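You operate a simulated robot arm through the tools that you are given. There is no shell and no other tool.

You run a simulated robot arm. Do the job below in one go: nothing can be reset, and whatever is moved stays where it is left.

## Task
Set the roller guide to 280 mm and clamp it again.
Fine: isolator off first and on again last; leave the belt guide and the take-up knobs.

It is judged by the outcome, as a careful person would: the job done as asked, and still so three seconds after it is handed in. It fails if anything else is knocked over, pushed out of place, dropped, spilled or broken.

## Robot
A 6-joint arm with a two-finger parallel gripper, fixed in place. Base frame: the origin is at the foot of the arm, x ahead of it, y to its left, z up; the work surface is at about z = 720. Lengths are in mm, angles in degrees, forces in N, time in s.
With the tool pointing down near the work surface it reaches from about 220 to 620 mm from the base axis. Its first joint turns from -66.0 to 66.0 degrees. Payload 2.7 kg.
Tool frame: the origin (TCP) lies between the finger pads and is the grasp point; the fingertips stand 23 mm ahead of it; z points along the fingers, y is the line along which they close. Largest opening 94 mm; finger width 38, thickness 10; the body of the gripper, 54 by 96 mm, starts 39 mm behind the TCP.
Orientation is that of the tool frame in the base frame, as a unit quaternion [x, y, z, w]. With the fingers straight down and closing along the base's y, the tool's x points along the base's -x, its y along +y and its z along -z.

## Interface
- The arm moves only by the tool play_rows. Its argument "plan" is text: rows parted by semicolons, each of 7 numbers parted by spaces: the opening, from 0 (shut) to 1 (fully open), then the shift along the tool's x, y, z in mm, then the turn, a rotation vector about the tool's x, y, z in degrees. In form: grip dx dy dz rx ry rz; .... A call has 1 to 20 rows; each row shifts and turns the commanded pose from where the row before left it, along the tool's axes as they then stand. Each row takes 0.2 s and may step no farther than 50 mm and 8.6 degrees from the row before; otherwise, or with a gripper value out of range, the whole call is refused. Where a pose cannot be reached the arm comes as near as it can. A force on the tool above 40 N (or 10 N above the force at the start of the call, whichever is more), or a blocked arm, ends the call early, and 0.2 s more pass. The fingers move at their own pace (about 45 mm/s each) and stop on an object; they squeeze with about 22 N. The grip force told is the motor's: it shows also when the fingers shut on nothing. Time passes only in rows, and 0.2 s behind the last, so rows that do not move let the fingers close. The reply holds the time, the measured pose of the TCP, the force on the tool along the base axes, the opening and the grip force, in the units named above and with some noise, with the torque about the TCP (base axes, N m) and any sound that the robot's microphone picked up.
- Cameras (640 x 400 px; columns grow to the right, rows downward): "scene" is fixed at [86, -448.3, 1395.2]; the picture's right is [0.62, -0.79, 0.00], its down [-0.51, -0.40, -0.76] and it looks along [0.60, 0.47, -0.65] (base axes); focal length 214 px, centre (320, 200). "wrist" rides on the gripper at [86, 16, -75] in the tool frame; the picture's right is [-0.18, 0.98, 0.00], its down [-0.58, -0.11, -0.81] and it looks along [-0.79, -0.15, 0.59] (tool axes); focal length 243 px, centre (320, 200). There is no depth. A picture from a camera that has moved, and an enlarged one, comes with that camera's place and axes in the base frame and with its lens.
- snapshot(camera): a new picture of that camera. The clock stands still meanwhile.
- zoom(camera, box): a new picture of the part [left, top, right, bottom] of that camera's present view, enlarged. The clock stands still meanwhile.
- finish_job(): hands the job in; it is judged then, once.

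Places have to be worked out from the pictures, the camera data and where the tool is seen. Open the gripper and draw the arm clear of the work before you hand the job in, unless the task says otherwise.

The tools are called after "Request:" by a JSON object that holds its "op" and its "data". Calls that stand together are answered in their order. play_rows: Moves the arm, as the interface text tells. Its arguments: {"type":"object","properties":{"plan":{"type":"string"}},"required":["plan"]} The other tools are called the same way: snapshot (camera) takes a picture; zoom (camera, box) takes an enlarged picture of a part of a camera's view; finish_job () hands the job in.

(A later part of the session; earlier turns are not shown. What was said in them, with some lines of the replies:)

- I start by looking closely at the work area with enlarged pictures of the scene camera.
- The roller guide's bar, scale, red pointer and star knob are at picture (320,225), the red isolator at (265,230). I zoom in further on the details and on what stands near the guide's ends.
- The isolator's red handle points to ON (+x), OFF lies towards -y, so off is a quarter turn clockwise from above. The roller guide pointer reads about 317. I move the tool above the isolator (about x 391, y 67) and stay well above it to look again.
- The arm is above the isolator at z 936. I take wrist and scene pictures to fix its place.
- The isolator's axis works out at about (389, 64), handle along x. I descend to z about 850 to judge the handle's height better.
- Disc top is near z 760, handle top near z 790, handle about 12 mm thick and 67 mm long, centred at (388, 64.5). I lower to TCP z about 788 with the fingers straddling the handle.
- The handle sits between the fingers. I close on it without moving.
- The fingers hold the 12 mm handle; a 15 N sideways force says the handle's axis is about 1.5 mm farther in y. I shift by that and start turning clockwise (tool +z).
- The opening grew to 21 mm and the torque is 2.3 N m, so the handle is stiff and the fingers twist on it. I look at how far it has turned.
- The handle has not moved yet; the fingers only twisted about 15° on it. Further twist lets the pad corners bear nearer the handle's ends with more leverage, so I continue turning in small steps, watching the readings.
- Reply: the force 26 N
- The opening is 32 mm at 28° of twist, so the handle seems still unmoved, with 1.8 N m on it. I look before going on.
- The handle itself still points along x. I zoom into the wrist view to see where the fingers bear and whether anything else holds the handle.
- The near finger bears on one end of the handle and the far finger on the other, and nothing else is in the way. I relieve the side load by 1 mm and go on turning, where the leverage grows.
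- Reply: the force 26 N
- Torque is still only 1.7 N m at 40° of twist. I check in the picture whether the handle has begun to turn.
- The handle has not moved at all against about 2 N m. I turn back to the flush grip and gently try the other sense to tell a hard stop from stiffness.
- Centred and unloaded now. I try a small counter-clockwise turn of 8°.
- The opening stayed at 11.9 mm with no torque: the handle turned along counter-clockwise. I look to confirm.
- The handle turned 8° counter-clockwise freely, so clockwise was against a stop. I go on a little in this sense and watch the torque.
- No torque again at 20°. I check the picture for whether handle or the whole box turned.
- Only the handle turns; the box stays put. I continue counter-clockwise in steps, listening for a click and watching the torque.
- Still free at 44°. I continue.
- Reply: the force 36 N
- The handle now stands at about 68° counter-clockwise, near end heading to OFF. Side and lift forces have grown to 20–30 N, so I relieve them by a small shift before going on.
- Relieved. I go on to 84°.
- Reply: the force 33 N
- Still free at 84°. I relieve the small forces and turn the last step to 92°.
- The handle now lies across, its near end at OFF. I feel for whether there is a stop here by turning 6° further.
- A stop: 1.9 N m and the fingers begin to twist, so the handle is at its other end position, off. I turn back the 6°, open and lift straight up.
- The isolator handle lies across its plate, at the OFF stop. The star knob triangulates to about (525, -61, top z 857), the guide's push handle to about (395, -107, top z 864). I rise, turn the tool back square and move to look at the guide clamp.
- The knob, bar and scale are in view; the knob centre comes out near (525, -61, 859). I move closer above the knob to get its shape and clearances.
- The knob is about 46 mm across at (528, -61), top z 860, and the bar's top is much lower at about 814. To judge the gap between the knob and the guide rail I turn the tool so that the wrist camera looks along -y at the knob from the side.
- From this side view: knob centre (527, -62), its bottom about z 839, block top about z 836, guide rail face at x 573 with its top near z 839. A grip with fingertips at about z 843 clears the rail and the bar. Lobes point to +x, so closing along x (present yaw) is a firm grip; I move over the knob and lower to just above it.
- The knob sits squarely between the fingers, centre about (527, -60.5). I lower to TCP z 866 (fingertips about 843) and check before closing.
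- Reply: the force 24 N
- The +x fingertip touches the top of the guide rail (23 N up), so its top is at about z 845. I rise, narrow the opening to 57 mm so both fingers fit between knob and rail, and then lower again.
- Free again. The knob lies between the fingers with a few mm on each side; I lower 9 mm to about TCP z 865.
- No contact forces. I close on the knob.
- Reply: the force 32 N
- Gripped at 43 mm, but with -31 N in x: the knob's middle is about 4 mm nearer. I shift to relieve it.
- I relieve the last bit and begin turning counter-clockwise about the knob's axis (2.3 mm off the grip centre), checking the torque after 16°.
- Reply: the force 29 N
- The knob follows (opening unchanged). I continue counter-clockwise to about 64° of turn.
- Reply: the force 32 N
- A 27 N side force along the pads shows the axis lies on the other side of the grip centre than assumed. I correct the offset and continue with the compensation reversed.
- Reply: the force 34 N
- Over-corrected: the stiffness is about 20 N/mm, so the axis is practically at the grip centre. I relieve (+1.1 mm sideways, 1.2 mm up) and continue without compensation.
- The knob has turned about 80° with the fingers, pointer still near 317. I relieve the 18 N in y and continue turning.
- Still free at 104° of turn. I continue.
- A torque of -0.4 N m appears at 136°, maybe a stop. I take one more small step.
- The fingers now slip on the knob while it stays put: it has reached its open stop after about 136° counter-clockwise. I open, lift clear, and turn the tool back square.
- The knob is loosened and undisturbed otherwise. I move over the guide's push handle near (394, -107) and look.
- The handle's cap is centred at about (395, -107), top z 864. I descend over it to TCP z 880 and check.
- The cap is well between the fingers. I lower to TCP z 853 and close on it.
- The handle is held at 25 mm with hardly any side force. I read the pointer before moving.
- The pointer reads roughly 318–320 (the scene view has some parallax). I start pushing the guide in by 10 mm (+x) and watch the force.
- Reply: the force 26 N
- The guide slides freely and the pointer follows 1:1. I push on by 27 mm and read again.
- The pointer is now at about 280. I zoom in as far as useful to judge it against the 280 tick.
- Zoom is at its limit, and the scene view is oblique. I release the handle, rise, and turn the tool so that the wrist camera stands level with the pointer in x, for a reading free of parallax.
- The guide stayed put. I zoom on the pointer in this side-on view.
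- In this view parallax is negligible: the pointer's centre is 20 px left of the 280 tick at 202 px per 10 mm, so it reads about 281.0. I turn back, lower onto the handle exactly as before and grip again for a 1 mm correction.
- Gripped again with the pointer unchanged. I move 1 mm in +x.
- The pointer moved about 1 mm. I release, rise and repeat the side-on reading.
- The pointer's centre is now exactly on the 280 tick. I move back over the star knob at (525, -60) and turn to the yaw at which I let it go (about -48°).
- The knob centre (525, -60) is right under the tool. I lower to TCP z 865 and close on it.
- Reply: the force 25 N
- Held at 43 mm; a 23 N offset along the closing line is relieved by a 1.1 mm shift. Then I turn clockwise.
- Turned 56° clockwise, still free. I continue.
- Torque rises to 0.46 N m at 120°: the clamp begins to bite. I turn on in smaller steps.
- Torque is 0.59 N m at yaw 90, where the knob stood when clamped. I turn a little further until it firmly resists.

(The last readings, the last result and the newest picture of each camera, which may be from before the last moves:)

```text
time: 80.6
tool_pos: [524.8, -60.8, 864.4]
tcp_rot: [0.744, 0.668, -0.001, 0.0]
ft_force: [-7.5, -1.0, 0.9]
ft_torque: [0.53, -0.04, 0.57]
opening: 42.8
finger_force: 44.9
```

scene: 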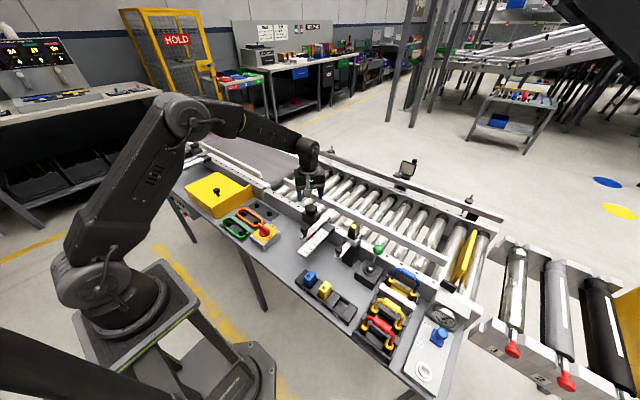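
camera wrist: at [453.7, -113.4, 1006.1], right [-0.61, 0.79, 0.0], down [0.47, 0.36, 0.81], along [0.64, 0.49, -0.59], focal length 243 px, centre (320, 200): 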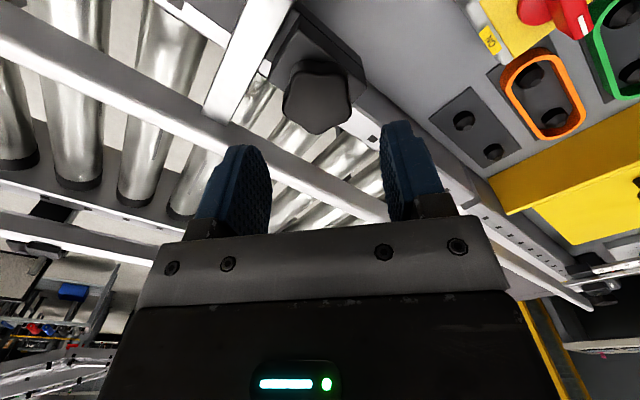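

Request:
{"op": "play_rows", "data": {"plan": "0 0 0 0 0 0 6; 0 0 0 0 0 0 0; 0 0 0 0 0 0 0"}}

Request:
{"op": "zoom", "data": {"camera": "wrist", "box": [210, 100, 430, 240]}}

```text
time: 81.4
tool_pos: [524.7, -59.5, 865.6]
tcp_rot: [0.778, 0.628, 0.0, 0.0]
ft_force: [-8.8, 3.9, 0.2]
ft_torque: [-0.52, -0.23, 0.59]
opening: 43.1
finger_force: 44.9
```

```text
2.86 times, centred on (320, 170) of wrist
camera zoom: at [559.3, 20.3, 941.2], right [0.92, -0.39, 0.0], down [-0.23, -0.55, 0.81], along [-0.31, -0.74, -0.59], focal length 693 px, centre (320, 286)
```

zoom: 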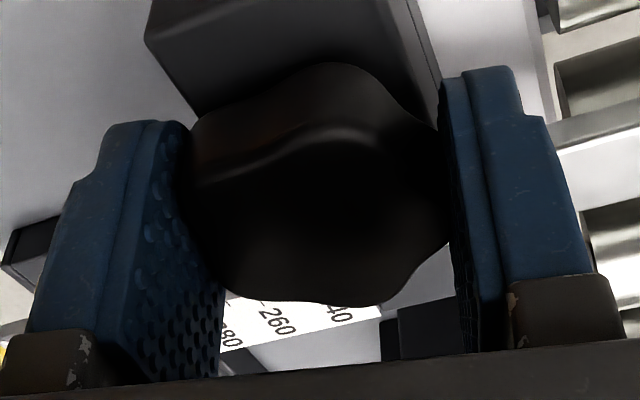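

The knob's lobes have shifted relative to the fingers between the last pictures, so it now holds still at its stop while the pads slip at 0.6 N m. I open in place, without turning back, lift and compare the knob's orientation with the start.

Request:
{"op": "play_rows", "data": {"plan": "0.65 0 0 0 0 0 0; 0.65 0 0 0 0 0 0; 0.65 0 0 0 0 0 0; 0.65 0 0 -20 0 0 0; 0.65 0 0 -30 0 0 0; 0.65 0 0 -30 0 0 0; 0.65 30 0 -10 0 0 0; 0.65 40 0 0 0 0 0; 0.65 0 0 0 0 0 0"}}

Request:
{"op": "zoom", "data": {"camera": "scene", "box": [295, 195, 345, 227]}}

Request:
{"op": "zoom", "data": {"camera": "scene", "box": [295, 222, 330, 248]}}

Request:
{"op": "snapshot", "data": {"camera": "wrist"}}

```text
time: 83.4
tool_pos: [538.0, 8.6, 955.8]
tcp_rot: [0.778, 0.628, 0.0, -0.001]
ft_force: [0.6, -0.2, -0.1]
ft_torque: [0.01, 0.0, 0.02]
opening: 61.2
finger_force: 0.0
```

```text
12.50 times, centred on (320, 211) of scene
camera zoom: at [86.0, -448.3, 1395.2], right [0.62, -0.79, 0.0], down [-0.51, -0.4, -0.76], along [0.6, 0.47, -0.65], focal length 2681 px, centre (320, 62)
```

zoom: 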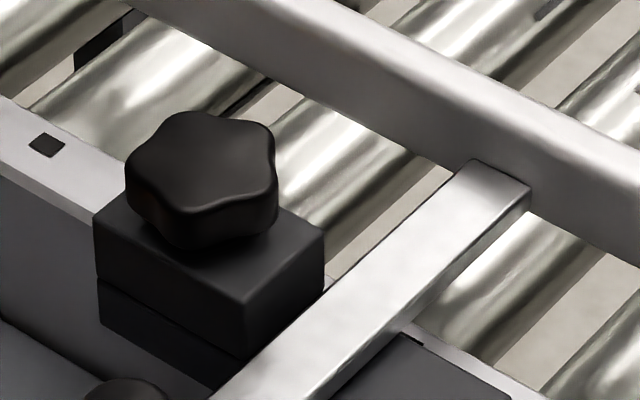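

```text
15.38 times, centred on (312, 235) of scene
camera zoom: at [86.0, -448.3, 1395.2], right [0.62, -0.79, 0.0], down [-0.51, -0.4, -0.76], along [0.6, 0.47, -0.65], focal length 3300 px, centre (435, -338)
```

zoom: 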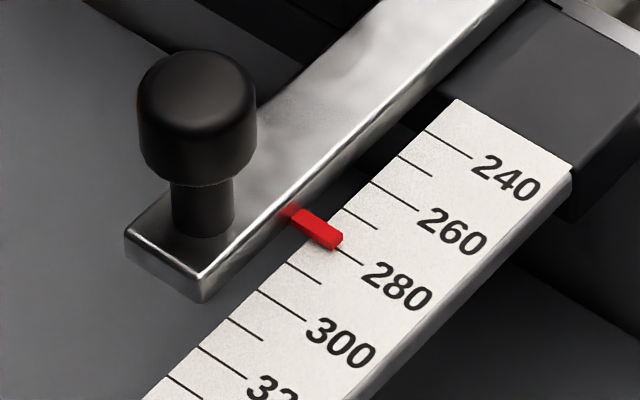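

```text
taken
camera wrist: at [572.5, 88.9, 1031.9], right [0.92, -0.39, 0.0], down [-0.23, -0.55, 0.81], along [-0.31, -0.74, -0.59], focal length 243 px, centre (320, 200)
```

wrist: 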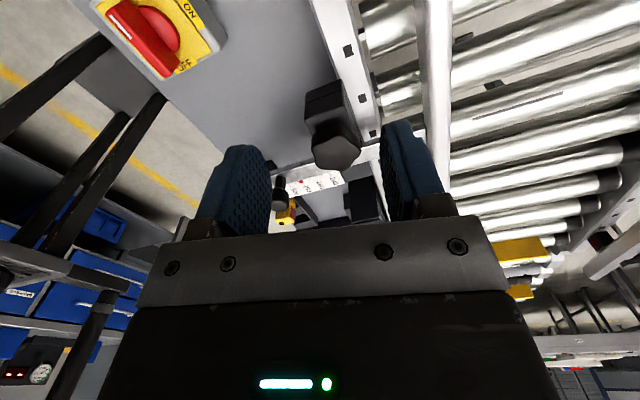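

The knob's outline is identical to its orientation at the start (clamped), and the pointer is still at 280. I return to the side-on viewpoint to read the scale again after clamping.

Request:
{"op": "play_rows", "data": {"plan": "0.6 0 0 0 0 0 -6.1; 0.6 0 0 0 0 0 -6.1; 0.6 -26.3 -26.3 13.2 0 0 0; 0.6 -26.3 -26.3 13.2 0 0 0; 0.6 -26.3 -26.3 13.2 0 0 0; 0.6 -26.3 -26.3 13.2 0 0 0; 0.6 0 0 0 0 0 0; 0.6 0 0 0 0 0 0"}}

Request:
{"op": "zoom", "data": {"camera": "wrist", "box": [335, 108, 365, 130]}}

Request:
{"op": "zoom", "data": {"camera": "wrist", "box": [325, 100, 400, 155]}}

```text
time: 85.2
tool_pos: [432.9, -99.5, 903.1]
tcp_rot: [0.707, 0.707, 0.0, 0.0]
ft_force: [-0.3, 0.3, -0.6]
ft_torque: [0.02, -0.03, 0.05]
opening: 56.3
finger_force: 0.1
```

```text
16.00 times, centred on (350, 119) of wrist
camera zoom: at [449.7, -13.3, 978.5], right [0.98, -0.18, 0.0], down [-0.11, -0.58, 0.81], along [-0.15, -0.79, -0.59], focal length 3882 px, centre (-160, 1496)
```

zoom: 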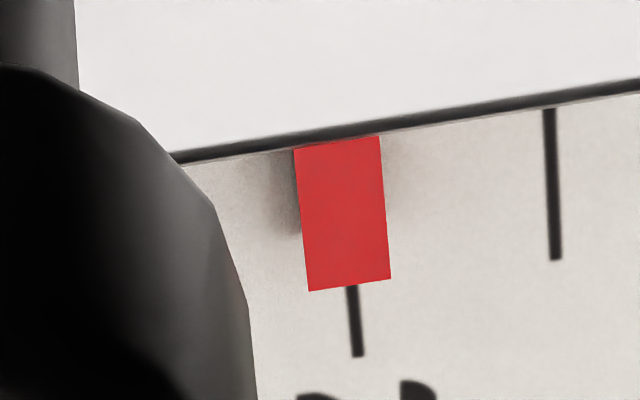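

```text
7.27 times, centred on (362, 128) of wrist
camera zoom: at [449.7, -13.3, 978.5], right [0.98, -0.18, 0.0], down [-0.11, -0.58, 0.81], along [-0.15, -0.79, -0.59], focal length 1764 px, centre (11, 727)
```

zoom: 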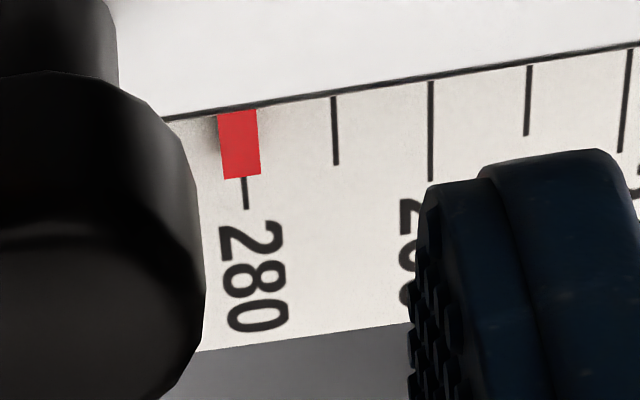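

Still exactly 280 after clamping. As a check of the clamp I go back onto the handle for a very gentle tug (about half a millimetre).

Request:
{"op": "play_rows", "data": {"plan": "0.6 -9.5 0 0 0 0 0; 0.6 0 0 0 0 0 -8.2; 0.6 0 0 0 0 0 -8.2; 0.6 0 0 0 0 0 -8.2; 0.6 0 0 0 0 0 -8.2; 0.6 0 0 0 0 0 -8.2; 0.6 0 0 0 0 0 -8.2; 0.6 0 0 0 0 0 -8.2; 0.6 0 0 0 0 0 -8.2; 0.6 0 0 0 0 0 -8.2; 0.6 0 0 0 0 0 -8.2; 0.6 0 0 0 0 0 -8; 0.6 0 0 0 0 0 0"}}

Request:
{"op": "snapshot", "data": {"camera": "wrist"}}

```text
time: 88.0
tool_pos: [433.9, -107.2, 902.6]
tcp_rot: [-0.001, 1.0, 0.0, -0.001]
ft_force: [-1.5, 0.4, 0.5]
ft_torque: [0.05, -0.01, 0.02]
opening: 56.4
finger_force: 0.1
```

```text
taken
camera wrist: at [348.2, -91.1, 978.2], right [0.18, 0.98, 0.0], down [0.58, -0.11, 0.81], along [0.79, -0.15, -0.59], focal length 243 px, centre (320, 200)
```

wrist: 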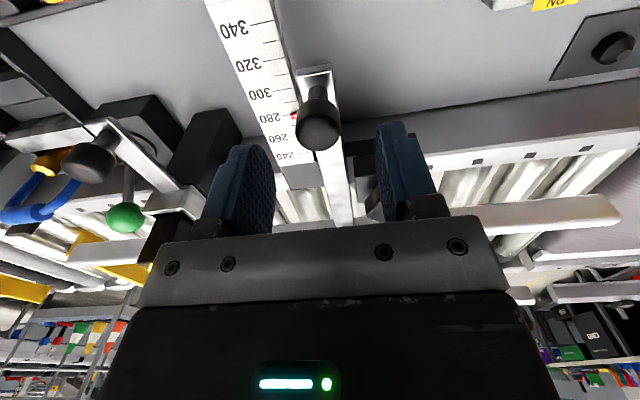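

The handle is centred under the tool. I lower, grip, and tug 0.6 mm in -x.

Request:
{"op": "play_rows", "data": {"plan": "0.6 0 -1.0 25 0 0 0; 0.6 0 0 25 0 0 0; 0.6 0 0 0 0 0 0; 0 0 0 0 0 0 0; 0 0 0 0 0 0 0; 0 0 0 0 0 0 0; 0 0 0 0 0 0 0"}}

Request:
{"op": "play_rows", "data": {"plan": "0 0.6 0 0 0 0 0; 0 0 0 0 0 0 0; 0 0 0 0 0 0 0"}}

Request:
{"op": "zoom", "data": {"camera": "scene", "box": [295, 222, 330, 248]}}

```text
time: 89.6
tool_pos: [435.6, -107.5, 851.6]
tcp_rot: [0.0, 1.0, -0.001, 0.0]
ft_force: [-0.2, 4.6, -2.3]
ft_torque: [-0.01, -0.24, 0.03]
opening: 25.3
finger_force: 45.8
```

```text
time: 90.4
tool_pos: [435.0, -107.0, 851.3]
tcp_rot: [0.0, 1.0, 0.0, 0.001]
ft_force: [3.6, 7.1, 1.7]
ft_torque: [-0.03, -0.03, 0.03]
opening: 25.3
finger_force: 44.8
```

```text
15.38 times, centred on (312, 235) of scene
camera zoom: at [86.1, -448.2, 1395.3], right [0.62, -0.79, 0.0], down [-0.51, -0.4, -0.76], along [0.6, 0.47, -0.65], focal length 3300 px, centre (435, -338)
```

zoom: 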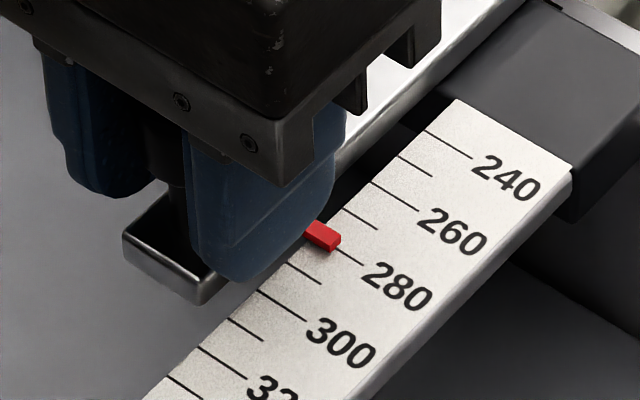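

3.6 N after 0.6 mm is not conclusive. I pull another 0.8 mm and see whether force builds or the pointer moves.

Request:
{"op": "play_rows", "data": {"plan": "0 0.8 0 0 0 0 0; 0 0 0 0 0 0 0; 0 0 0 0 0 0 0"}}

Request:
{"op": "zoom", "data": {"camera": "scene", "box": [295, 222, 330, 248]}}

```text
time: 91.2
tool_pos: [434.7, -108.8, 851.9]
tcp_rot: [0.001, 1.0, 0.0, 0.002]
ft_force: [3.2, 4.0, 7.7]
ft_torque: [-0.01, -0.28, 0.04]
opening: 25.3
finger_force: 44.7
```

```text
15.38 times, centred on (312, 235) of scene
camera zoom: at [86.0, -448.2, 1395.3], right [0.62, -0.79, 0.0], down [-0.51, -0.4, -0.76], along [0.6, 0.47, -0.65], focal length 3300 px, centre (435, -338)
```

zoom: 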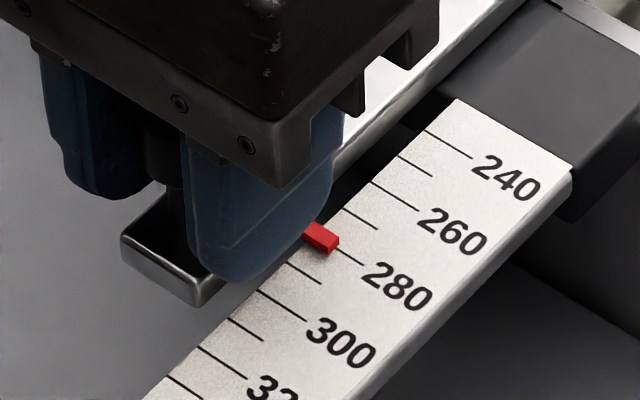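

The pointer followed the tug (about 1.4 mm) at only 3–4 N, so the guide is not yet properly clamped. I push it back by the same amount, then release and rise to study the knob.

Request:
{"op": "play_rows", "data": {"plan": "0 -1.5 0 0 0 0 0; 0 0 0 0 0 0 0; 0 0 0 0 0 0 0"}}

Request:
{"op": "zoom", "data": {"camera": "scene", "box": [295, 222, 330, 248]}}

```text
time: 92.0
tool_pos: [435.2, -108.7, 851.9]
tcp_rot: [0.0, 1.0, 0.0, 0.001]
ft_force: [-4.0, 0.2, 22.9]
ft_torque: [0.05, 0.66, -0.16]
opening: 25.3
finger_force: 45.0
```

```text
15.38 times, centred on (312, 235) of scene
camera zoom: at [85.6, -448.2, 1395.3], right [0.62, -0.79, 0.0], down [-0.51, -0.4, -0.76], along [0.6, 0.47, -0.65], focal length 3300 px, centre (435, -338)
```

zoom: 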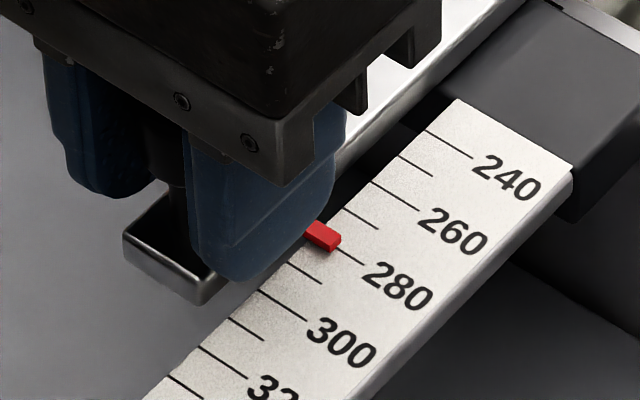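

Back near 280 with about 4 N of sliding friction. I release, rise, and go to the same viewpoint as at the start (TCP 499.6, -58, 928.8) for a like-for-like picture of the knob.

Request:
{"op": "play_rows", "data": {"plan": "0.6 0 0 0 0 0 0; 0.6 0 0 0 0 0 0; 0.6 0 0 0 0 0 0; 0.6 0 0 -27 0 0 0; 0.6 0 0 -50 0 0 0; 0.8 -33 25 0 0 0 0; 0.8 -33 25 0 0 0 0; 0.8 0 0 0 0 0 0"}}

Request:
{"op": "zoom", "data": {"camera": "wrist", "box": [230, 30, 430, 200]}}

Request:
{"op": "zoom", "data": {"camera": "scene", "box": [295, 195, 345, 227]}}

```text
time: 93.8
tool_pos: [501.6, -57.1, 931.3]
tcp_rot: [0.0, 1.0, 0.0, 0.0]
ft_force: [0.8, 0.2, -0.1]
ft_torque: [-0.01, 0.02, -0.02]
opening: 75.3
finger_force: 0.0
```

```text
2.35 times, centred on (330, 115) of wrist
camera zoom: at [415.6, -40.6, 1005.9], right [0.18, 0.98, 0.0], down [0.58, -0.11, 0.81], along [0.79, -0.15, -0.59], focal length 571 px, centre (296, 400)
```

zoom: 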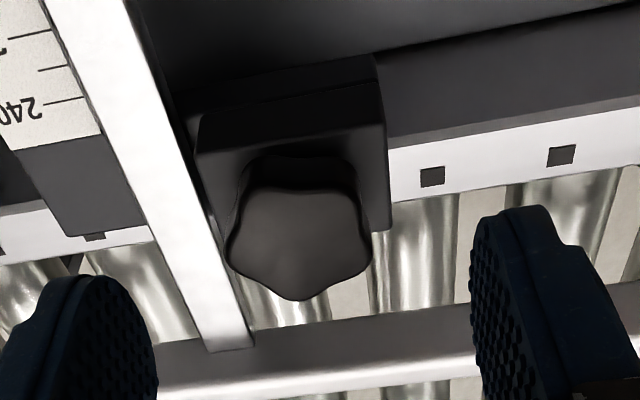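

```text
12.50 times, centred on (320, 211) of scene
camera zoom: at [86.1, -448.3, 1395.2], right [0.62, -0.79, 0.0], down [-0.51, -0.4, -0.76], along [0.6, 0.47, -0.65], focal length 2681 px, centre (320, 62)
```

zoom: 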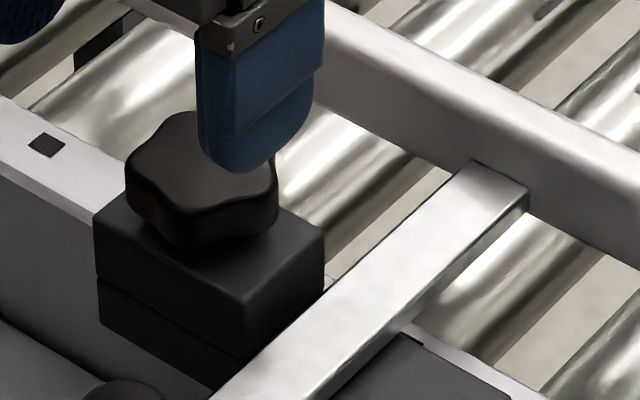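

Compared with the start the knob points the same way or about 5° further clockwise, yet the guide slid with 4 N. I grip the knob again, aligned with a lobe (yaw +18), and tighten clockwise in small steps watching the torque.

Request:
{"op": "play_rows", "data": {"plan": "0.65 -23.5 -3 0 0 0 0; 0.65 0 0 0 0 0 6; 0.65 0 0 0 0 0 6; 0.65 0 0 0 0 0 6; 0.65 0 0 20 0 0 0; 0.65 0 0 20 0 0 0; 0.65 0 0 16 0 0 0; 0.65 0 0 10 0 0 0; 0.65 0 0 0 0 0 0; 0 0 0 0 0 0 0; 0 0 0 0 0 0 0; 0 0 0 0 0 0 0; 0 0 0 0 0 0 0"}}

Request:
{"op": "zoom", "data": {"camera": "wrist", "box": [210, 100, 430, 240]}}

```text
time: 96.6
tool_pos: [526.4, -61.2, 864.4]
tcp_rot: [0.155, 0.988, 0.0, 0.001]
ft_force: [4.2, 2.3, 5.7]
ft_torque: [-0.24, -0.15, -0.01]
opening: 43.1
finger_force: 45.5
```

```text
2.86 times, centred on (320, 170) of wrist
camera zoom: at [448.7, -18.7, 938.8], right [0.48, 0.88, 0.0], down [0.52, -0.28, 0.81], along [0.71, -0.39, -0.59], focal length 693 px, centre (320, 286)
```

zoom: 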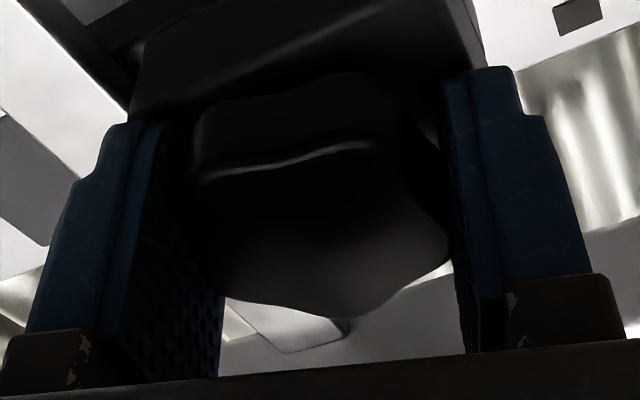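

Held at 43 mm, centred, no load. Now I turn clockwise 12° and compare.

Request:
{"op": "play_rows", "data": {"plan": "0 0 0 0 0 0 4; 0 0 0 0 0 0 4; 0 0 0 0 0 0 4; 0 0 0 0 0 0 0"}}

Request:
{"op": "zoom", "data": {"camera": "wrist", "box": [210, 100, 430, 240]}}

```text
time: 97.6
tool_pos: [523.4, -59.8, 864.1]
tcp_rot: [0.259, 0.966, 0.0, -0.001]
ft_force: [-2.2, 12.0, 9.8]
ft_torque: [0.27, 0.34, 0.66]
opening: 43.1
finger_force: 44.7
```

```text
2.86 times, centred on (320, 170) of wrist
camera zoom: at [457.5, -2.6, 939.1], right [0.65, 0.76, 0.0], down [0.45, -0.39, 0.81], along [0.61, -0.52, -0.59], focal length 693 px, centre (320, 286)
```

zoom: 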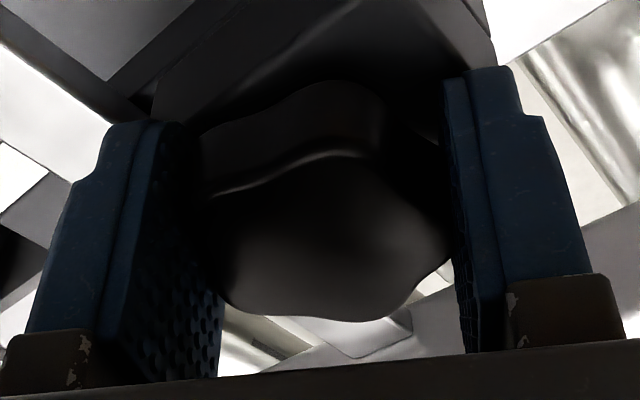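

The lobes slipped about 10° in the fingers at 0.66 N m, so the knob really is at its clockwise stop. I open in place, lift, and then measure the guide's holding force more carefully, with readings over time.

Request:
{"op": "play_rows", "data": {"plan": "0.65 0 0 0 0 0 0; 0.65 0 0 0 0 0 0; 0.65 0 0 0 0 0 0; 0.65 0 0 -20 0 0 0; 0.65 0 0 -30 0 0 0; 0.6 0 0 -16 0 0 -6; 0.6 0 0 0 0 0 -8; 0.6 0 0 0 0 0 -8; 0.6 0 0 0 0 0 -8; 0.6 0 0 0 0 0 0"}}

Request:
{"op": "zoom", "data": {"camera": "scene", "box": [295, 222, 330, 248]}}

Request:
{"op": "zoom", "data": {"camera": "scene", "box": [295, 195, 345, 227]}}

```text
time: 99.8
tool_pos: [524.5, -61.2, 929.7]
tcp_rot: [-0.001, 1.0, -0.001, 0.0]
ft_force: [-0.1, -0.2, -0.7]
ft_torque: [0.0, 0.0, 0.0]
opening: 56.4
finger_force: 0.1
```

```text
15.38 times, centred on (312, 235) of scene
camera zoom: at [86.0, -448.3, 1395.2], right [0.62, -0.79, 0.0], down [-0.51, -0.4, -0.76], along [0.6, 0.47, -0.65], focal length 3300 px, centre (435, -338)
```

zoom: 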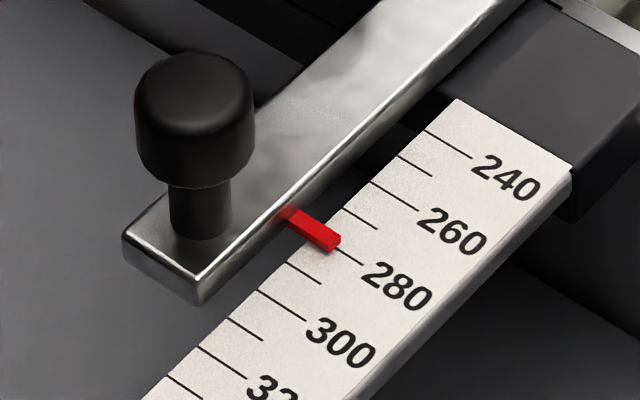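

```text
12.50 times, centred on (320, 211) of scene
camera zoom: at [86.0, -448.3, 1395.2], right [0.62, -0.79, 0.0], down [-0.51, -0.4, -0.76], along [0.6, 0.47, -0.65], focal length 2681 px, centre (320, 62)
```

zoom: 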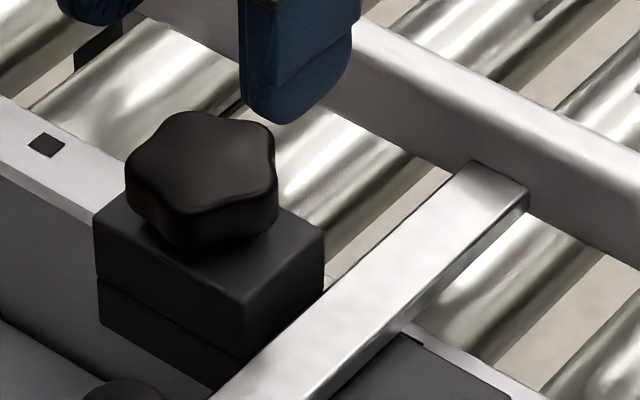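

The pointer now reads about 281 after the tug. I go back to the handle and push in 0.5 mm steps, reading the force each time, to learn how firmly it holds.

Request:
{"op": "play_rows", "data": {"plan": "0.6 30.2 -15.7 0 0 0 0; 0.6 30.2 -15.7 0 0 0 0; 0.6 30.1 -15.7 0 0 0 0; 0.6 0 0 26 0 0 0; 0.6 0 0 26 0 0 0; 0.6 0 0 26 0 0 0; 0.6 0 0 0 0 0 0; 0 0 0 0 0 0 0; 0 0 0 0 0 0 0; 0 0 0 0 0 0 0; 0 0 0 0 0 0 0"}}

Request:
{"op": "play_rows", "data": {"plan": "0 -0.7 0 0 0 0 0"}}

Request:
{"op": "play_rows", "data": {"plan": "0 0 0 0 0 0 0; 0 0 0 0 0 0 0; 0 0 0 0 0 0 0; 0 0 0 0 0 0 0; 0 0 0 0 0 0 0"}}

Request:
{"op": "zoom", "data": {"camera": "scene", "box": [295, 222, 330, 248]}}

```text
time: 102.2
tool_pos: [434.0, -108.2, 850.5]
tcp_rot: [0.0, 1.0, -0.001, 0.0]
ft_force: [0.3, -3.5, -2.2]
ft_torque: [0.04, -0.26, 0.01]
opening: 25.3
finger_force: 44.7
```

```text
time: 102.6
tool_pos: [436.0, -108.2, 850.9]
tcp_rot: [0.001, 1.0, 0.0, -0.001]
ft_force: [-5.9, -2.4, -1.9]
ft_torque: [0.03, -1.01, 0.01]
opening: 25.4
finger_force: 44.7
```

```text
time: 103.8
tool_pos: [434.6, -107.8, 850.6]
tcp_rot: [0.0, 1.0, 0.0, 0.0]
ft_force: [-2.1, -5.2, -3.2]
ft_torque: [0.02, 0.78, 0.01]
opening: 25.3
finger_force: 45.3
```

```text
15.38 times, centred on (312, 235) of scene
camera zoom: at [86.1, -448.5, 1395.2], right [0.62, -0.79, 0.0], down [-0.51, -0.4, -0.76], along [0.6, 0.47, -0.65], focal length 3300 px, centre (435, -338)
```

zoom: 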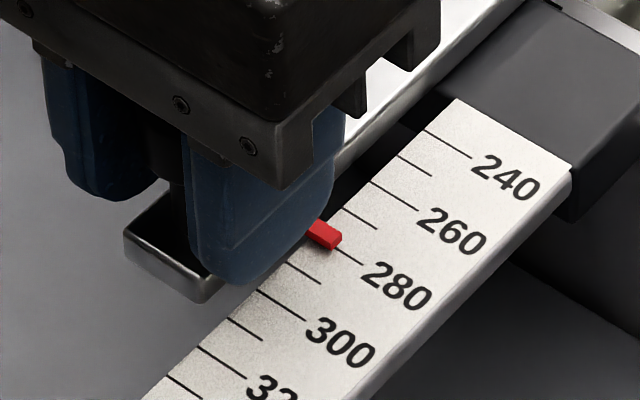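

The force decays slowly from 5.9 N to 2.1 N while in the loosened state it was nil at once: so the clamp does hold, giving way only by slow creep under load. I push another 0.5 mm, let it settle, then release and read side-on.

Request:
{"op": "play_rows", "data": {"plan": "0 -0.5 0 0 0 0 0; 0 0 0 0 0 0 0; 0 0 0 0 0 0 0; 0 0 0 0 0 0 0; 0 0 0 0 0 0 0; 0 0 0 0 0 0 0; 0 0 0 0 0 0 0; 0 0 0 0 0 0 0; 0 0 0 0 0 0 0"}}

Request:
{"op": "play_rows", "data": {"plan": "0.6 0 0 0 0 0 0; 0.6 0 0 0 0 0 0; 0.6 0 0 0 0 0 0; 0.6 0 0 -26 0 0 0; 0.6 0 0 -26 0 0 0; 0.6 0 0 0 0 0 8.2; 0.6 0 0 0 0 0 8.2; 0.6 0 0 0 0 0 8.2; 0.6 0 0 0 0 0 8.2; 0.6 0 0 0 0 0 8.2; 0.6 0 0 0 0 0 8.2; 0.6 0 0 0 0 0 8.2; 0.6 0 0 0 0 0 8.2; 0.6 0 0 0 0 0 8.2; 0.6 0 0 0 0 0 8.2; 0.6 0 0 0 0 0 8; 0.6 12 -1 0 0 0 0; 0.6 0 0 0 0 0 0"}}

Request:
{"op": "zoom", "data": {"camera": "wrist", "box": [335, 108, 365, 130]}}

Request:
{"op": "snapshot", "data": {"camera": "scene"}}

```text
time: 105.8
tool_pos: [436.2, -107.9, 852.3]
tcp_rot: [0.0, 1.0, 0.0, 0.002]
ft_force: [-1.9, -7.4, 12.5]
ft_torque: [-0.02, 0.5, 0.03]
opening: 25.3
finger_force: 45.5
```

```text
time: 109.6
tool_pos: [435.0, -95.7, 903.0]
tcp_rot: [0.707, 0.707, 0.0, 0.0]
ft_force: [-0.6, -0.5, 0.2]
ft_torque: [0.0, 0.0, 0.02]
opening: 56.3
finger_force: 0.1
```

```text
16.00 times, centred on (350, 119) of wrist
camera zoom: at [450.8, -9.6, 979.3], right [0.98, -0.18, 0.0], down [-0.11, -0.58, 0.81], along [-0.15, -0.79, -0.59], focal length 3882 px, centre (-160, 1496)
```

zoom: 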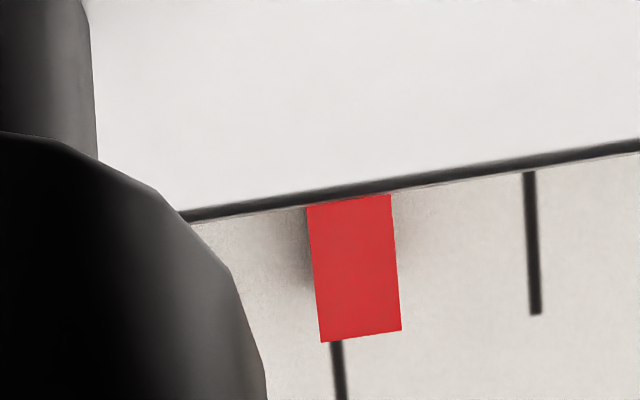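

```text
taken
```

scene: 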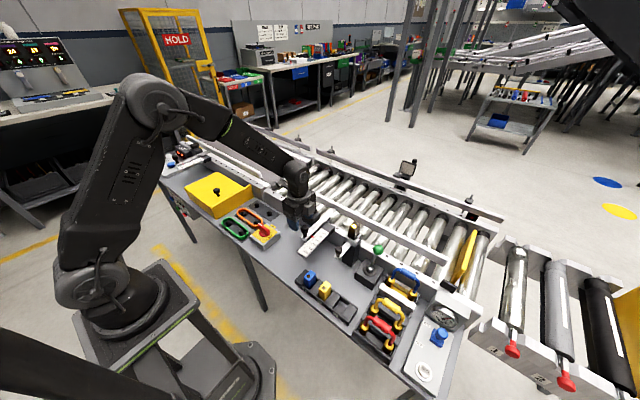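

The guide crept to about 278.7 with that push, so the scene view misled me by a millimetre. I return to the handle and pull back 1.3 mm in one quick step, reading the force at once to see how much the clamp resists.

Request:
{"op": "play_rows", "data": {"plan": "0.6 -12 0 0 0 0 0; 0.6 0 0 0 0 0 -8.2; 0.6 0 0 0 0 0 -8.2; 0.6 0 0 0 0 0 -8.2; 0.6 0 0 0 0 0 -8.2; 0.6 0 0 0 0 0 -8.2; 0.6 0 0 0 0 0 -8.2; 0.6 0 0 0 0 0 -8.2; 0.6 0 0 0 0 0 -8.2; 0.6 0 0 0 0 0 -8.2; 0.6 0 0 0 0 0 -8.2; 0.6 0 0 0 0 0 -8; 0.6 0 0 26 0 0 0; 0.6 0 0 26 0 0 0; 0.6 0 0 0 0 0 0; 0 0 0 0 0 0 0; 0 0 0 0 0 0 0; 0 0 0 0 0 0 0; 0 0 0 0 0 0 0"}}

Request:
{"op": "play_rows", "data": {"plan": "0 1.3 0 0 0 0 0"}}

Request:
{"op": "play_rows", "data": {"plan": "0 0 0 0 0 0 0"}}

Request:
{"op": "play_rows", "data": {"plan": "0 0 0 0 0 0 0; 0 0 0 0 0 0 0"}}

Request:
{"op": "play_rows", "data": {"plan": "0 0 0 0 0 0 0; 0 0 0 0 0 0 0; 0 0 0 0 0 0 0; 0 0 0 0 0 0 0; 0 0 0 0 0 0 0"}}

```text
time: 113.6
tool_pos: [433.5, -107.9, 850.7]
tcp_rot: [0.0, 1.0, -0.001, 0.0]
ft_force: [0.3, -18.5, -5.5]
ft_torque: [-0.03, -0.31, -0.03]
opening: 25.2
finger_force: 45.5
```

```text
time: 114.0
tool_pos: [433.6, -108.1, 851.3]
tcp_rot: [0.0, 1.0, -0.001, 0.002]
ft_force: [8.3, -26.5, -8.8]
ft_torque: [-0.04, 0.66, -0.05]
opening: 25.3
finger_force: 44.8
```

```text
time: 114.4
tool_pos: [433.0, -107.4, 850.7]
tcp_rot: [0.001, 1.0, 0.0, 0.0]
ft_force: [4.0, -27.3, -11.7]
ft_torque: [-0.08, -0.61, 0.05]
opening: 25.3
finger_force: 45.5
```

```text
time: 115.0
tool_pos: [432.4, -109.1, 851.5]
tcp_rot: [0.001, 1.0, 0.0, 0.0]
ft_force: [3.3, -27.8, -11.2]
ft_torque: [0.03, -1.16, -0.01]
opening: 25.4
finger_force: 45.1
```

```text
time: 116.2
tool_pos: [432.2, -108.7, 852.2]
tcp_rot: [0.001, 1.0, 0.0, 0.0]
ft_force: [0.2, -27.0, -6.2]
ft_torque: [0.03, -0.06, -0.09]
opening: 25.0
finger_force: 44.8
```

The resistance was 8 N at first and crept away in about two seconds; in the loose state there was none, so the clamp grips. The pull is spent now (0.2 N), so I release and read side-on again.

Request:
{"op": "play_rows", "data": {"plan": "0 0 -1.3 0 0 0 0; 0 0 0 0 0 0 0; 0.6 0 0 0 0 0 0; 0.6 0 0 0 0 0 0; 0.6 0 0 0 0 0 0; 0.6 0 0 -26 0 0 0; 0.6 0 0 -26 0 0 0; 0.6 0 0 0 0 0 8.2; 0.6 0 0 0 0 0 8.2; 0.6 0 0 0 0 0 8.2; 0.6 0 0 0 0 0 8.2; 0.6 0 0 0 0 0 8.2; 0.6 0 0 0 0 0 8.2; 0.6 0 0 0 0 0 8.2; 0.6 0 0 0 0 0 8.2; 0.6 0 0 0 0 0 8.2; 0.6 0 0 0 0 0 8.2; 0.6 0 0 0 0 0 8; 0.6 12 1 0 0 0 0; 0.6 0 0 0 0 0 0"}}

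Request:
{"op": "zoom", "data": {"camera": "wrist", "box": [335, 108, 365, 130]}}

Request:
{"op": "zoom", "data": {"camera": "wrist", "box": [325, 100, 400, 155]}}

```text
time: 120.4
tool_pos: [434.1, -98.6, 901.9]
tcp_rot: [0.707, 0.707, 0.0, 0.0]
ft_force: [-0.7, 0.7, 0.4]
ft_torque: [-0.02, 0.01, 0.0]
opening: 56.4
finger_force: 0.0
```

```text
16.00 times, centred on (350, 119) of wrist
camera zoom: at [450.6, -10.8, 978.5], right [0.98, -0.18, 0.0], down [-0.11, -0.58, 0.81], along [-0.15, -0.79, -0.59], focal length 3882 px, centre (-160, 1496)
```

zoom: 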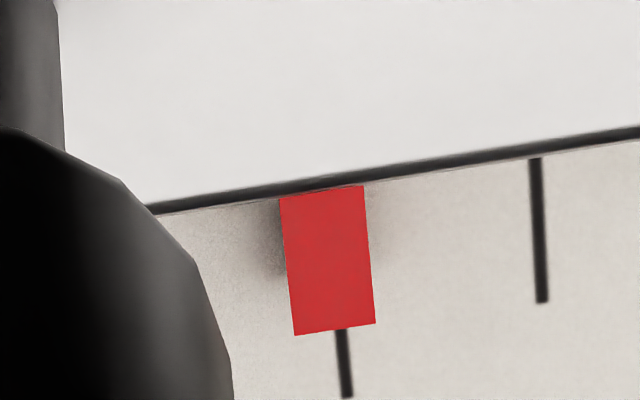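

```text
7.27 times, centred on (362, 128) of wrist
camera zoom: at [450.6, -10.8, 978.5], right [0.98, -0.18, 0.0], down [-0.11, -0.58, 0.81], along [-0.15, -0.79, -0.59], focal length 1764 px, centre (11, 727)
```

zoom: 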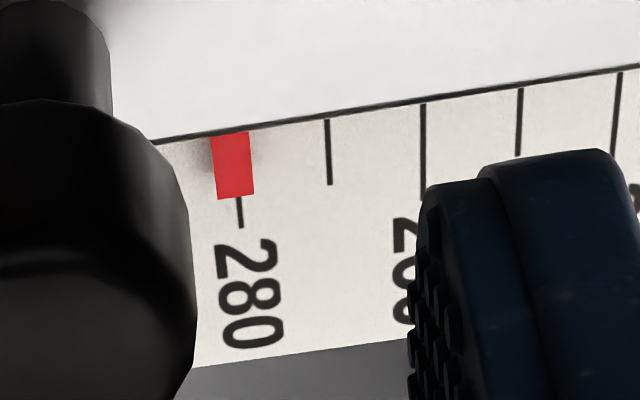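

The pointer's centre is 5 px left of the 280 tick at about 195 px per 10 mm: 280.3, clamped. Now the isolator: I move over it at z 940 and begin turning the tool to yaw -90, as when I left its handle.

Request:
{"op": "play_rows", "data": {"plan": "0.5 0 0 -38 0 0 0; 0.5 40.8 -11.1 0 0 0 0; 0.5 40.8 -11.1 0 0 0 0; 0.5 40.8 -11.1 0 0 0 0; 0.5 40.8 -11.1 0 0 0 0; 0.5 0 0 0 0 0 -8.2; 0.5 0 0 0 0 0 -8.2; 0.5 0 0 0 0 0 -8.2; 0.5 0 0 0 0 0 -8.2; 0.5 0 0 0 0 0 -8.2; 0.5 0 0 0 0 0 -8.2; 0.5 0 0 0 0 0 -8.2; 0.5 0 0 0 0 0 -8.2; 0.5 0 0 0 0 0 -8.2; 0.5 0 0 0 0 0 -8.2; 0.5 0 0 0 0 0 -8.0"}}

Request:
{"op": "play_rows", "data": {"plan": "0.5 0 0 0 0 0 -8.2; 0.5 0 0 0 0 0 -8.2; 0.5 0 0 0 0 0 -8.2; 0.5 0 0 0 0 0 -8.2; 0.5 0 0 0 0 0 -8.2; 0.5 0 0 0 0 0 -8.2; 0.5 0 0 0 0 0 -8.2; 0.5 0 0 0 0 0 -8.2; 0.5 0 0 0 0 0 -8.2; 0.5 0 0 0 0 0 -8.2; 0.5 0 0 0 0 0 -8.0; 0.5 0 0 0 0 0 0"}}

Request:
{"op": "snapshot", "data": {"camera": "wrist"}}

Request:
{"op": "zoom", "data": {"camera": "scene", "box": [240, 190, 350, 260]}}

```text
time: 123.8
tool_pos: [388.3, 66.4, 941.7]
tcp_rot: [0.0, 1.0, 0.001, 0.0]
ft_force: [0.0, 1.3, -0.1]
ft_torque: [-0.01, 0.02, 0.01]
opening: 46.8
finger_force: 0.1
```

```text
time: 126.4
tool_pos: [388.8, 66.5, 941.1]
tcp_rot: [0.708, -0.707, 0.0, 0.0]
ft_force: [-0.4, 0.1, 0.7]
ft_torque: [0.01, 0.0, 0.01]
opening: 47.1
finger_force: 0.1
```

```text
taken
camera wrist: at [373.5, -20.9, 1017.0], right [-0.98, 0.18, 0.0], down [0.11, 0.58, 0.81], along [0.15, 0.79, -0.59], focal length 243 px, centre (320, 200)
```

wrist: 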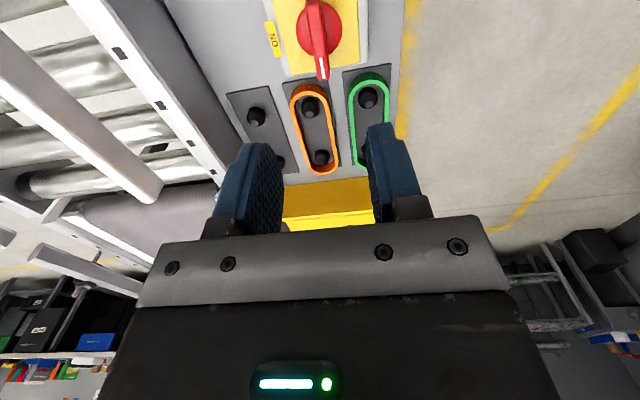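

```text
5.71 times, centred on (295, 225) of scene
camera zoom: at [86.0, -448.3, 1395.2], right [0.62, -0.79, 0.0], down [-0.51, -0.4, -0.76], along [0.6, 0.47, -0.65], focal length 1226 px, centre (463, 57)
```

zoom: 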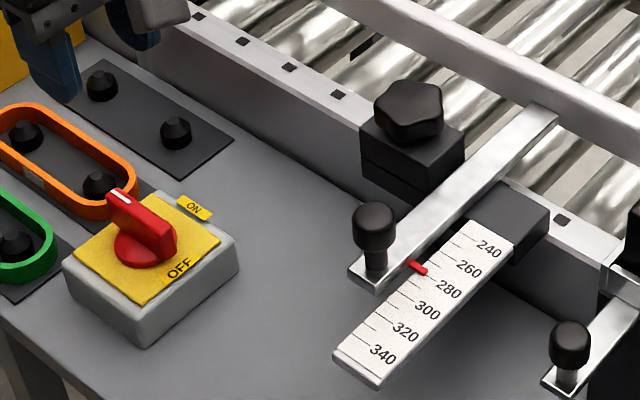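

The isolator handle is as I left it (mark at +y). I descend over it with the fingers straddling along x to TCP z about 789 and close.

Request:
{"op": "play_rows", "data": {"plan": "0.5 1.2 -0.7 40 0 0 0; 0.5 0 0 40 0 0 0; 0.5 0 0 36 0 0 0; 0.5 0 0 20 0 0 0; 0.5 0 0 16 0 0 0; 0.5 0 0 0 0 0 0"}}

Request:
{"op": "snapshot", "data": {"camera": "wrist"}}

```text
time: 127.8
tool_pos: [390.2, 63.8, 789.0]
tcp_rot: [0.707, -0.707, -0.001, 0.0]
ft_force: [1.1, 0.2, -0.6]
ft_torque: [0.02, 0.01, 0.02]
opening: 46.8
finger_force: 0.1
```

```text
taken
camera wrist: at [374.2, -23.1, 864.5], right [-0.98, 0.18, 0.0], down [0.11, 0.58, 0.81], along [0.15, 0.79, -0.59], focal length 243 px, centre (320, 200)
```

wrist: 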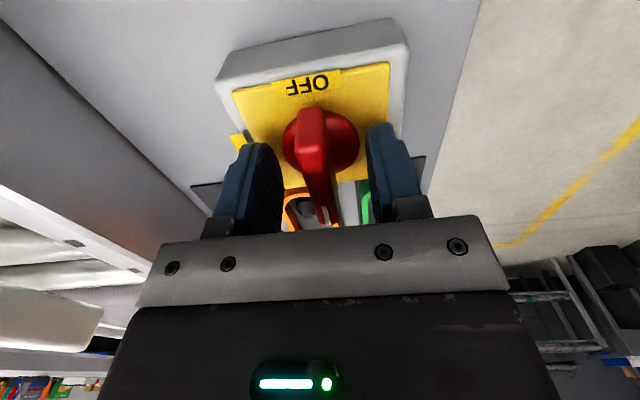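

Fingers straddle the handle without contact. I close on it.

Request:
{"op": "play_rows", "data": {"plan": "0 0 0 0 0 0 0; 0 0 0 0 0 0 0; 0 0 0 0 0 0 0; 0 0 0 0 0 0 0"}}

```text
time: 128.8
tool_pos: [390.6, 64.4, 788.2]
tcp_rot: [0.708, -0.707, 0.0, -0.001]
ft_force: [-1.4, -0.7, -1.7]
ft_torque: [-0.07, -0.11, 0.0]
opening: 11.8
finger_force: 45.4
```

Well centred, no load. I turn clockwise towards ON in steps.

Request:
{"op": "play_rows", "data": {"plan": "0 0 0 0 0 0 8; 0 0 0 0 0 0 8; 0 0 0 0 0 0 8; 0 0 0 0 0 0 8; 0 0 0 0 0 0 0"}}

```text
time: 130.0
tool_pos: [389.1, 63.9, 788.5]
tcp_rot: [-0.484, 0.875, 0.0, 0.0]
ft_force: [3.0, -11.9, -8.7]
ft_torque: [0.15, -0.29, -0.01]
opening: 12.1
finger_force: 44.9
```

Request:
{"op": "play_rows", "data": {"plan": "0 0.5 -0.5 0 0 0 0; 0 0 0 0 0 0 8; 0 0 0 0 0 0 8; 0 0 0 0 0 0 8; 0 0 0 0 0 0 8; 0 0 0 0 0 0 0"}}

```text
time: 131.4
tool_pos: [388.7, 64.5, 788.3]
tcp_rot: [-0.224, 0.975, 0.0, -0.003]
ft_force: [-17.2, 0.8, 8.8]
ft_torque: [0.22, -0.58, 0.0]
opening: 11.9
finger_force: 45.1
```

Request:
{"op": "play_rows", "data": {"plan": "0 0.8 0.4 0 0 0 0; 0 0 0 0 0 0 8; 0 0 0 0 0 0 8; 0 0 0 0 0 0 8; 0 0 0 0 0 0 2; 0 0 0 0 0 0 0; 0 0 0 0 0 0 0"}}

```text
time: 133.0
tool_pos: [388.0, 64.3, 788.8]
tcp_rot: [-0.001, 1.0, 0.0, 0.0]
ft_force: [-15.7, 14.6, -7.3]
ft_torque: [0.24, 0.04, 0.07]
opening: 11.9
finger_force: 44.9
```

At yaw 0, handle along x. I relieve the side load and turn 6° more to feel the ON stop.

Request:
{"op": "play_rows", "data": {"plan": "0 0.8 0.8 0 0 0 0; 0 0 0 0 0 0 6; 0 0 0 0 0 0 0; 0 0 0 0 0 0 0"}}

```text
time: 134.0
tool_pos: [389.0, 64.2, 789.7]
tcp_rot: [0.051, 0.999, 0.0, 0.0]
ft_force: [0.3, 7.3, -20.9]
ft_torque: [-0.06, -0.51, 1.98]
opening: 14.7
finger_force: 44.6
```

The ON stop is felt (2 N m, pads starting to twist). I turn back the 6°, open and lift straight up, then look.

Request:
{"op": "play_rows", "data": {"plan": "0 0 0 0 0 0 -6; 0 0 0 0 0 0 0; 0.5 0 0 0 0 0 0; 0.5 0 0 0 0 0 0; 0.5 0 0 0 0 0 0; 0.5 0 0 -25 0 0 0; 0.5 0 0 -35 0 0 0; 0.5 0 0 -45 0 0 0; 0.5 0 0 -45 0 0 0; 0.5 30 0 -40 0 0 0; 0.5 30 0 -30 0 0 0; 0.5 0 0 0 0 0 0"}}

Request:
{"op": "zoom", "data": {"camera": "scene", "box": [240, 190, 350, 260]}}

Request:
{"op": "zoom", "data": {"camera": "scene", "box": [245, 215, 295, 247]}}

Request:
{"op": "snapshot", "data": {"camera": "scene"}}

Request:
{"op": "snapshot", "data": {"camera": "wrist"}}

```text
time: 136.6
tool_pos: [328.7, 65.8, 1010.4]
tcp_rot: [0.0, 1.0, 0.0, -0.001]
ft_force: [-0.1, -0.6, 0.2]
ft_torque: [0.02, 0.01, 0.03]
opening: 47.2
finger_force: 0.1
```

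```text
5.71 times, centred on (295, 225) of scene
camera zoom: at [86.0, -448.3, 1395.2], right [0.62, -0.79, 0.0], down [-0.51, -0.4, -0.76], along [0.6, 0.47, -0.65], focal length 1226 px, centre (463, 57)
```

zoom: 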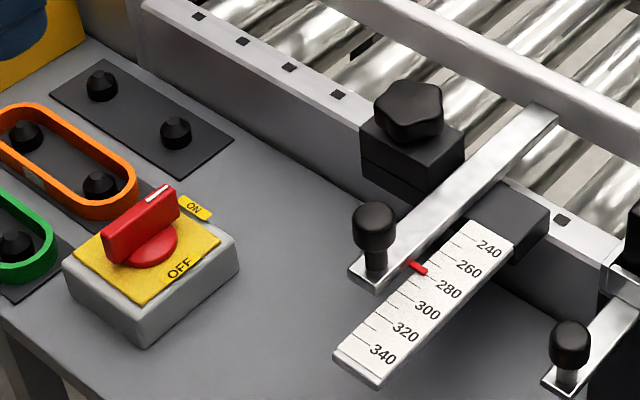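

```text
12.50 times, centred on (270, 231) of scene
camera zoom: at [86.0, -448.3, 1395.2], right [0.62, -0.79, 0.0], down [-0.51, -0.4, -0.76], along [0.6, 0.47, -0.65], focal length 2681 px, centre (945, -188)
```

zoom: 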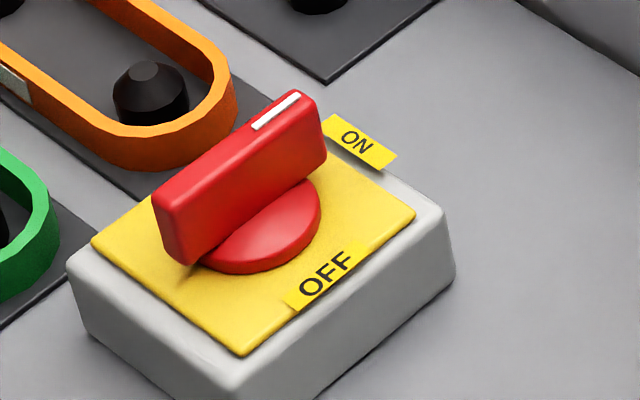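

```text
taken
```

scene: 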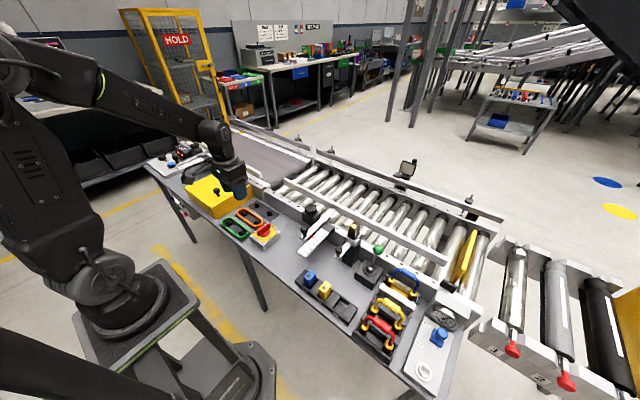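

```text
taken
camera wrist: at [241.7, 81.3, 1086.9], right [0.18, 0.98, 0.0], down [0.58, -0.11, 0.81], along [0.79, -0.15, -0.59], focal length 243 px, centre (320, 200)
```

wrist: 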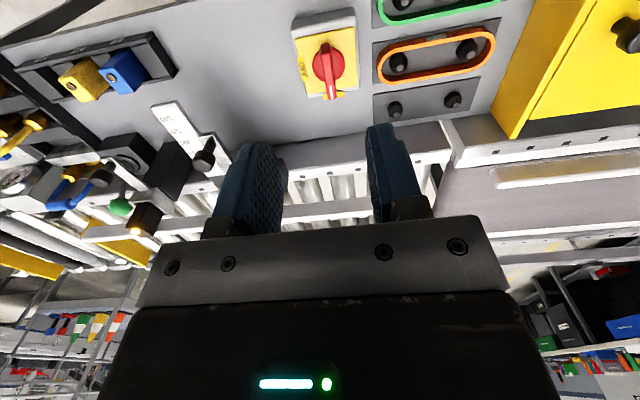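

The isolator is back at ON exactly as at the start, the guide reads 280 with the knob at its clamped position, and nothing else has changed. I open the gripper fully and draw the arm clear.

Request:
{"op": "play_rows", "data": {"plan": "1 0 -20 -40 0 0 0; 1 0 -20 -40 0 0 0; 1 0 -20 -40 0 0 0; 1 0 0 0 0 0 0; 1 0 0 0 0 0 0; 1 0 0 0 0 0 0"}}

Request:
{"op": "zoom", "data": {"camera": "scene", "box": [295, 222, 330, 248]}}

Request:
{"op": "zoom", "data": {"camera": "scene", "box": [295, 195, 345, 227]}}

```text
time: 138.0
tool_pos: [328.8, 2.5, 1130.0]
tcp_rot: [0.0, 1.0, 0.0, 0.0]
ft_force: [1.0, -0.6, 0.0]
ft_torque: [0.03, 0.0, -0.01]
opening: 93.8
finger_force: 0.1
```

```text
15.38 times, centred on (312, 235) of scene
camera zoom: at [86.0, -448.3, 1395.2], right [0.62, -0.79, 0.0], down [-0.51, -0.4, -0.76], along [0.6, 0.47, -0.65], focal length 3300 px, centre (435, -338)
```

zoom: 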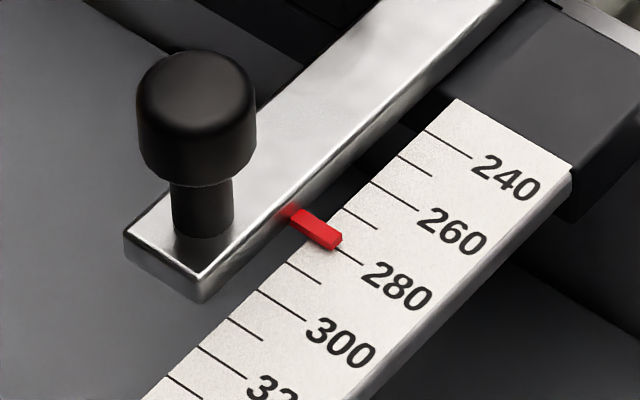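

```text
12.50 times, centred on (320, 211) of scene
camera zoom: at [86.0, -448.3, 1395.2], right [0.62, -0.79, 0.0], down [-0.51, -0.4, -0.76], along [0.6, 0.47, -0.65], focal length 2681 px, centre (320, 62)
```

zoom: 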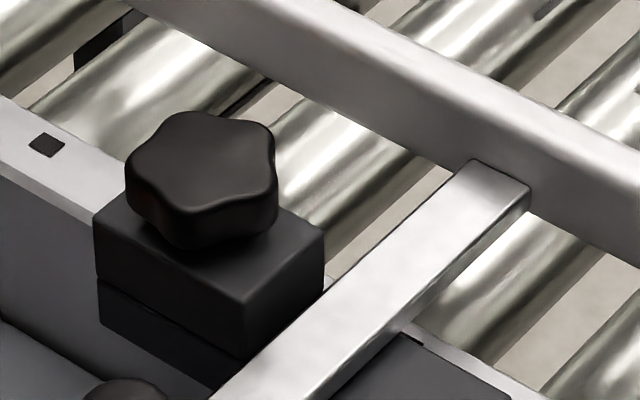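

The pointer stands at 280, the clamp knob is at its tight stop, the isolator is on, and the arm is clear with the gripper open. I hand the job in.

Request:
{"op": "finish_job", "data": {}}

```text
The job is handed in.
```

The roller guide is set to about 280.3 mm on its own scale, and the job is handed in. The clamp knob is turned fully tight, but the clamp grips only lightly.

- **Isolator:** I turned it off first and on again last. The OFF label suggests a clockwise turn, but the handle hit a stop that way and only moves anticlockwise. I took the far stop as off; nothing else showed that the power was cut.
- **Guide:** I loosened the knob, slid the guide in from about 318 mm, and tightened the knob again. The 280.3 mm comes from a side-on view of the pointer, taken after the final tightening.
- **Clamp:** The knob is back at its tight stop and points the same way as at the start. It would not turn further at about 0.66 N m, which is all the gripper can apply before slipping.
- **How well it holds:** When I pulled the handle, the guide resisted about 8 N at first. It then crept about 1 mm over two seconds. With the knob loose there was almost no resistance. I did not test the clamp before loosening it, so I can't say whether it held better then.
- **Everything else:** I left the belt guide and the take-up knobs alone, and nothing else looks moved. The only stray contact was one fingertip resting briefly on top of the guide rail, at about 24 N, before the guide was loosened.
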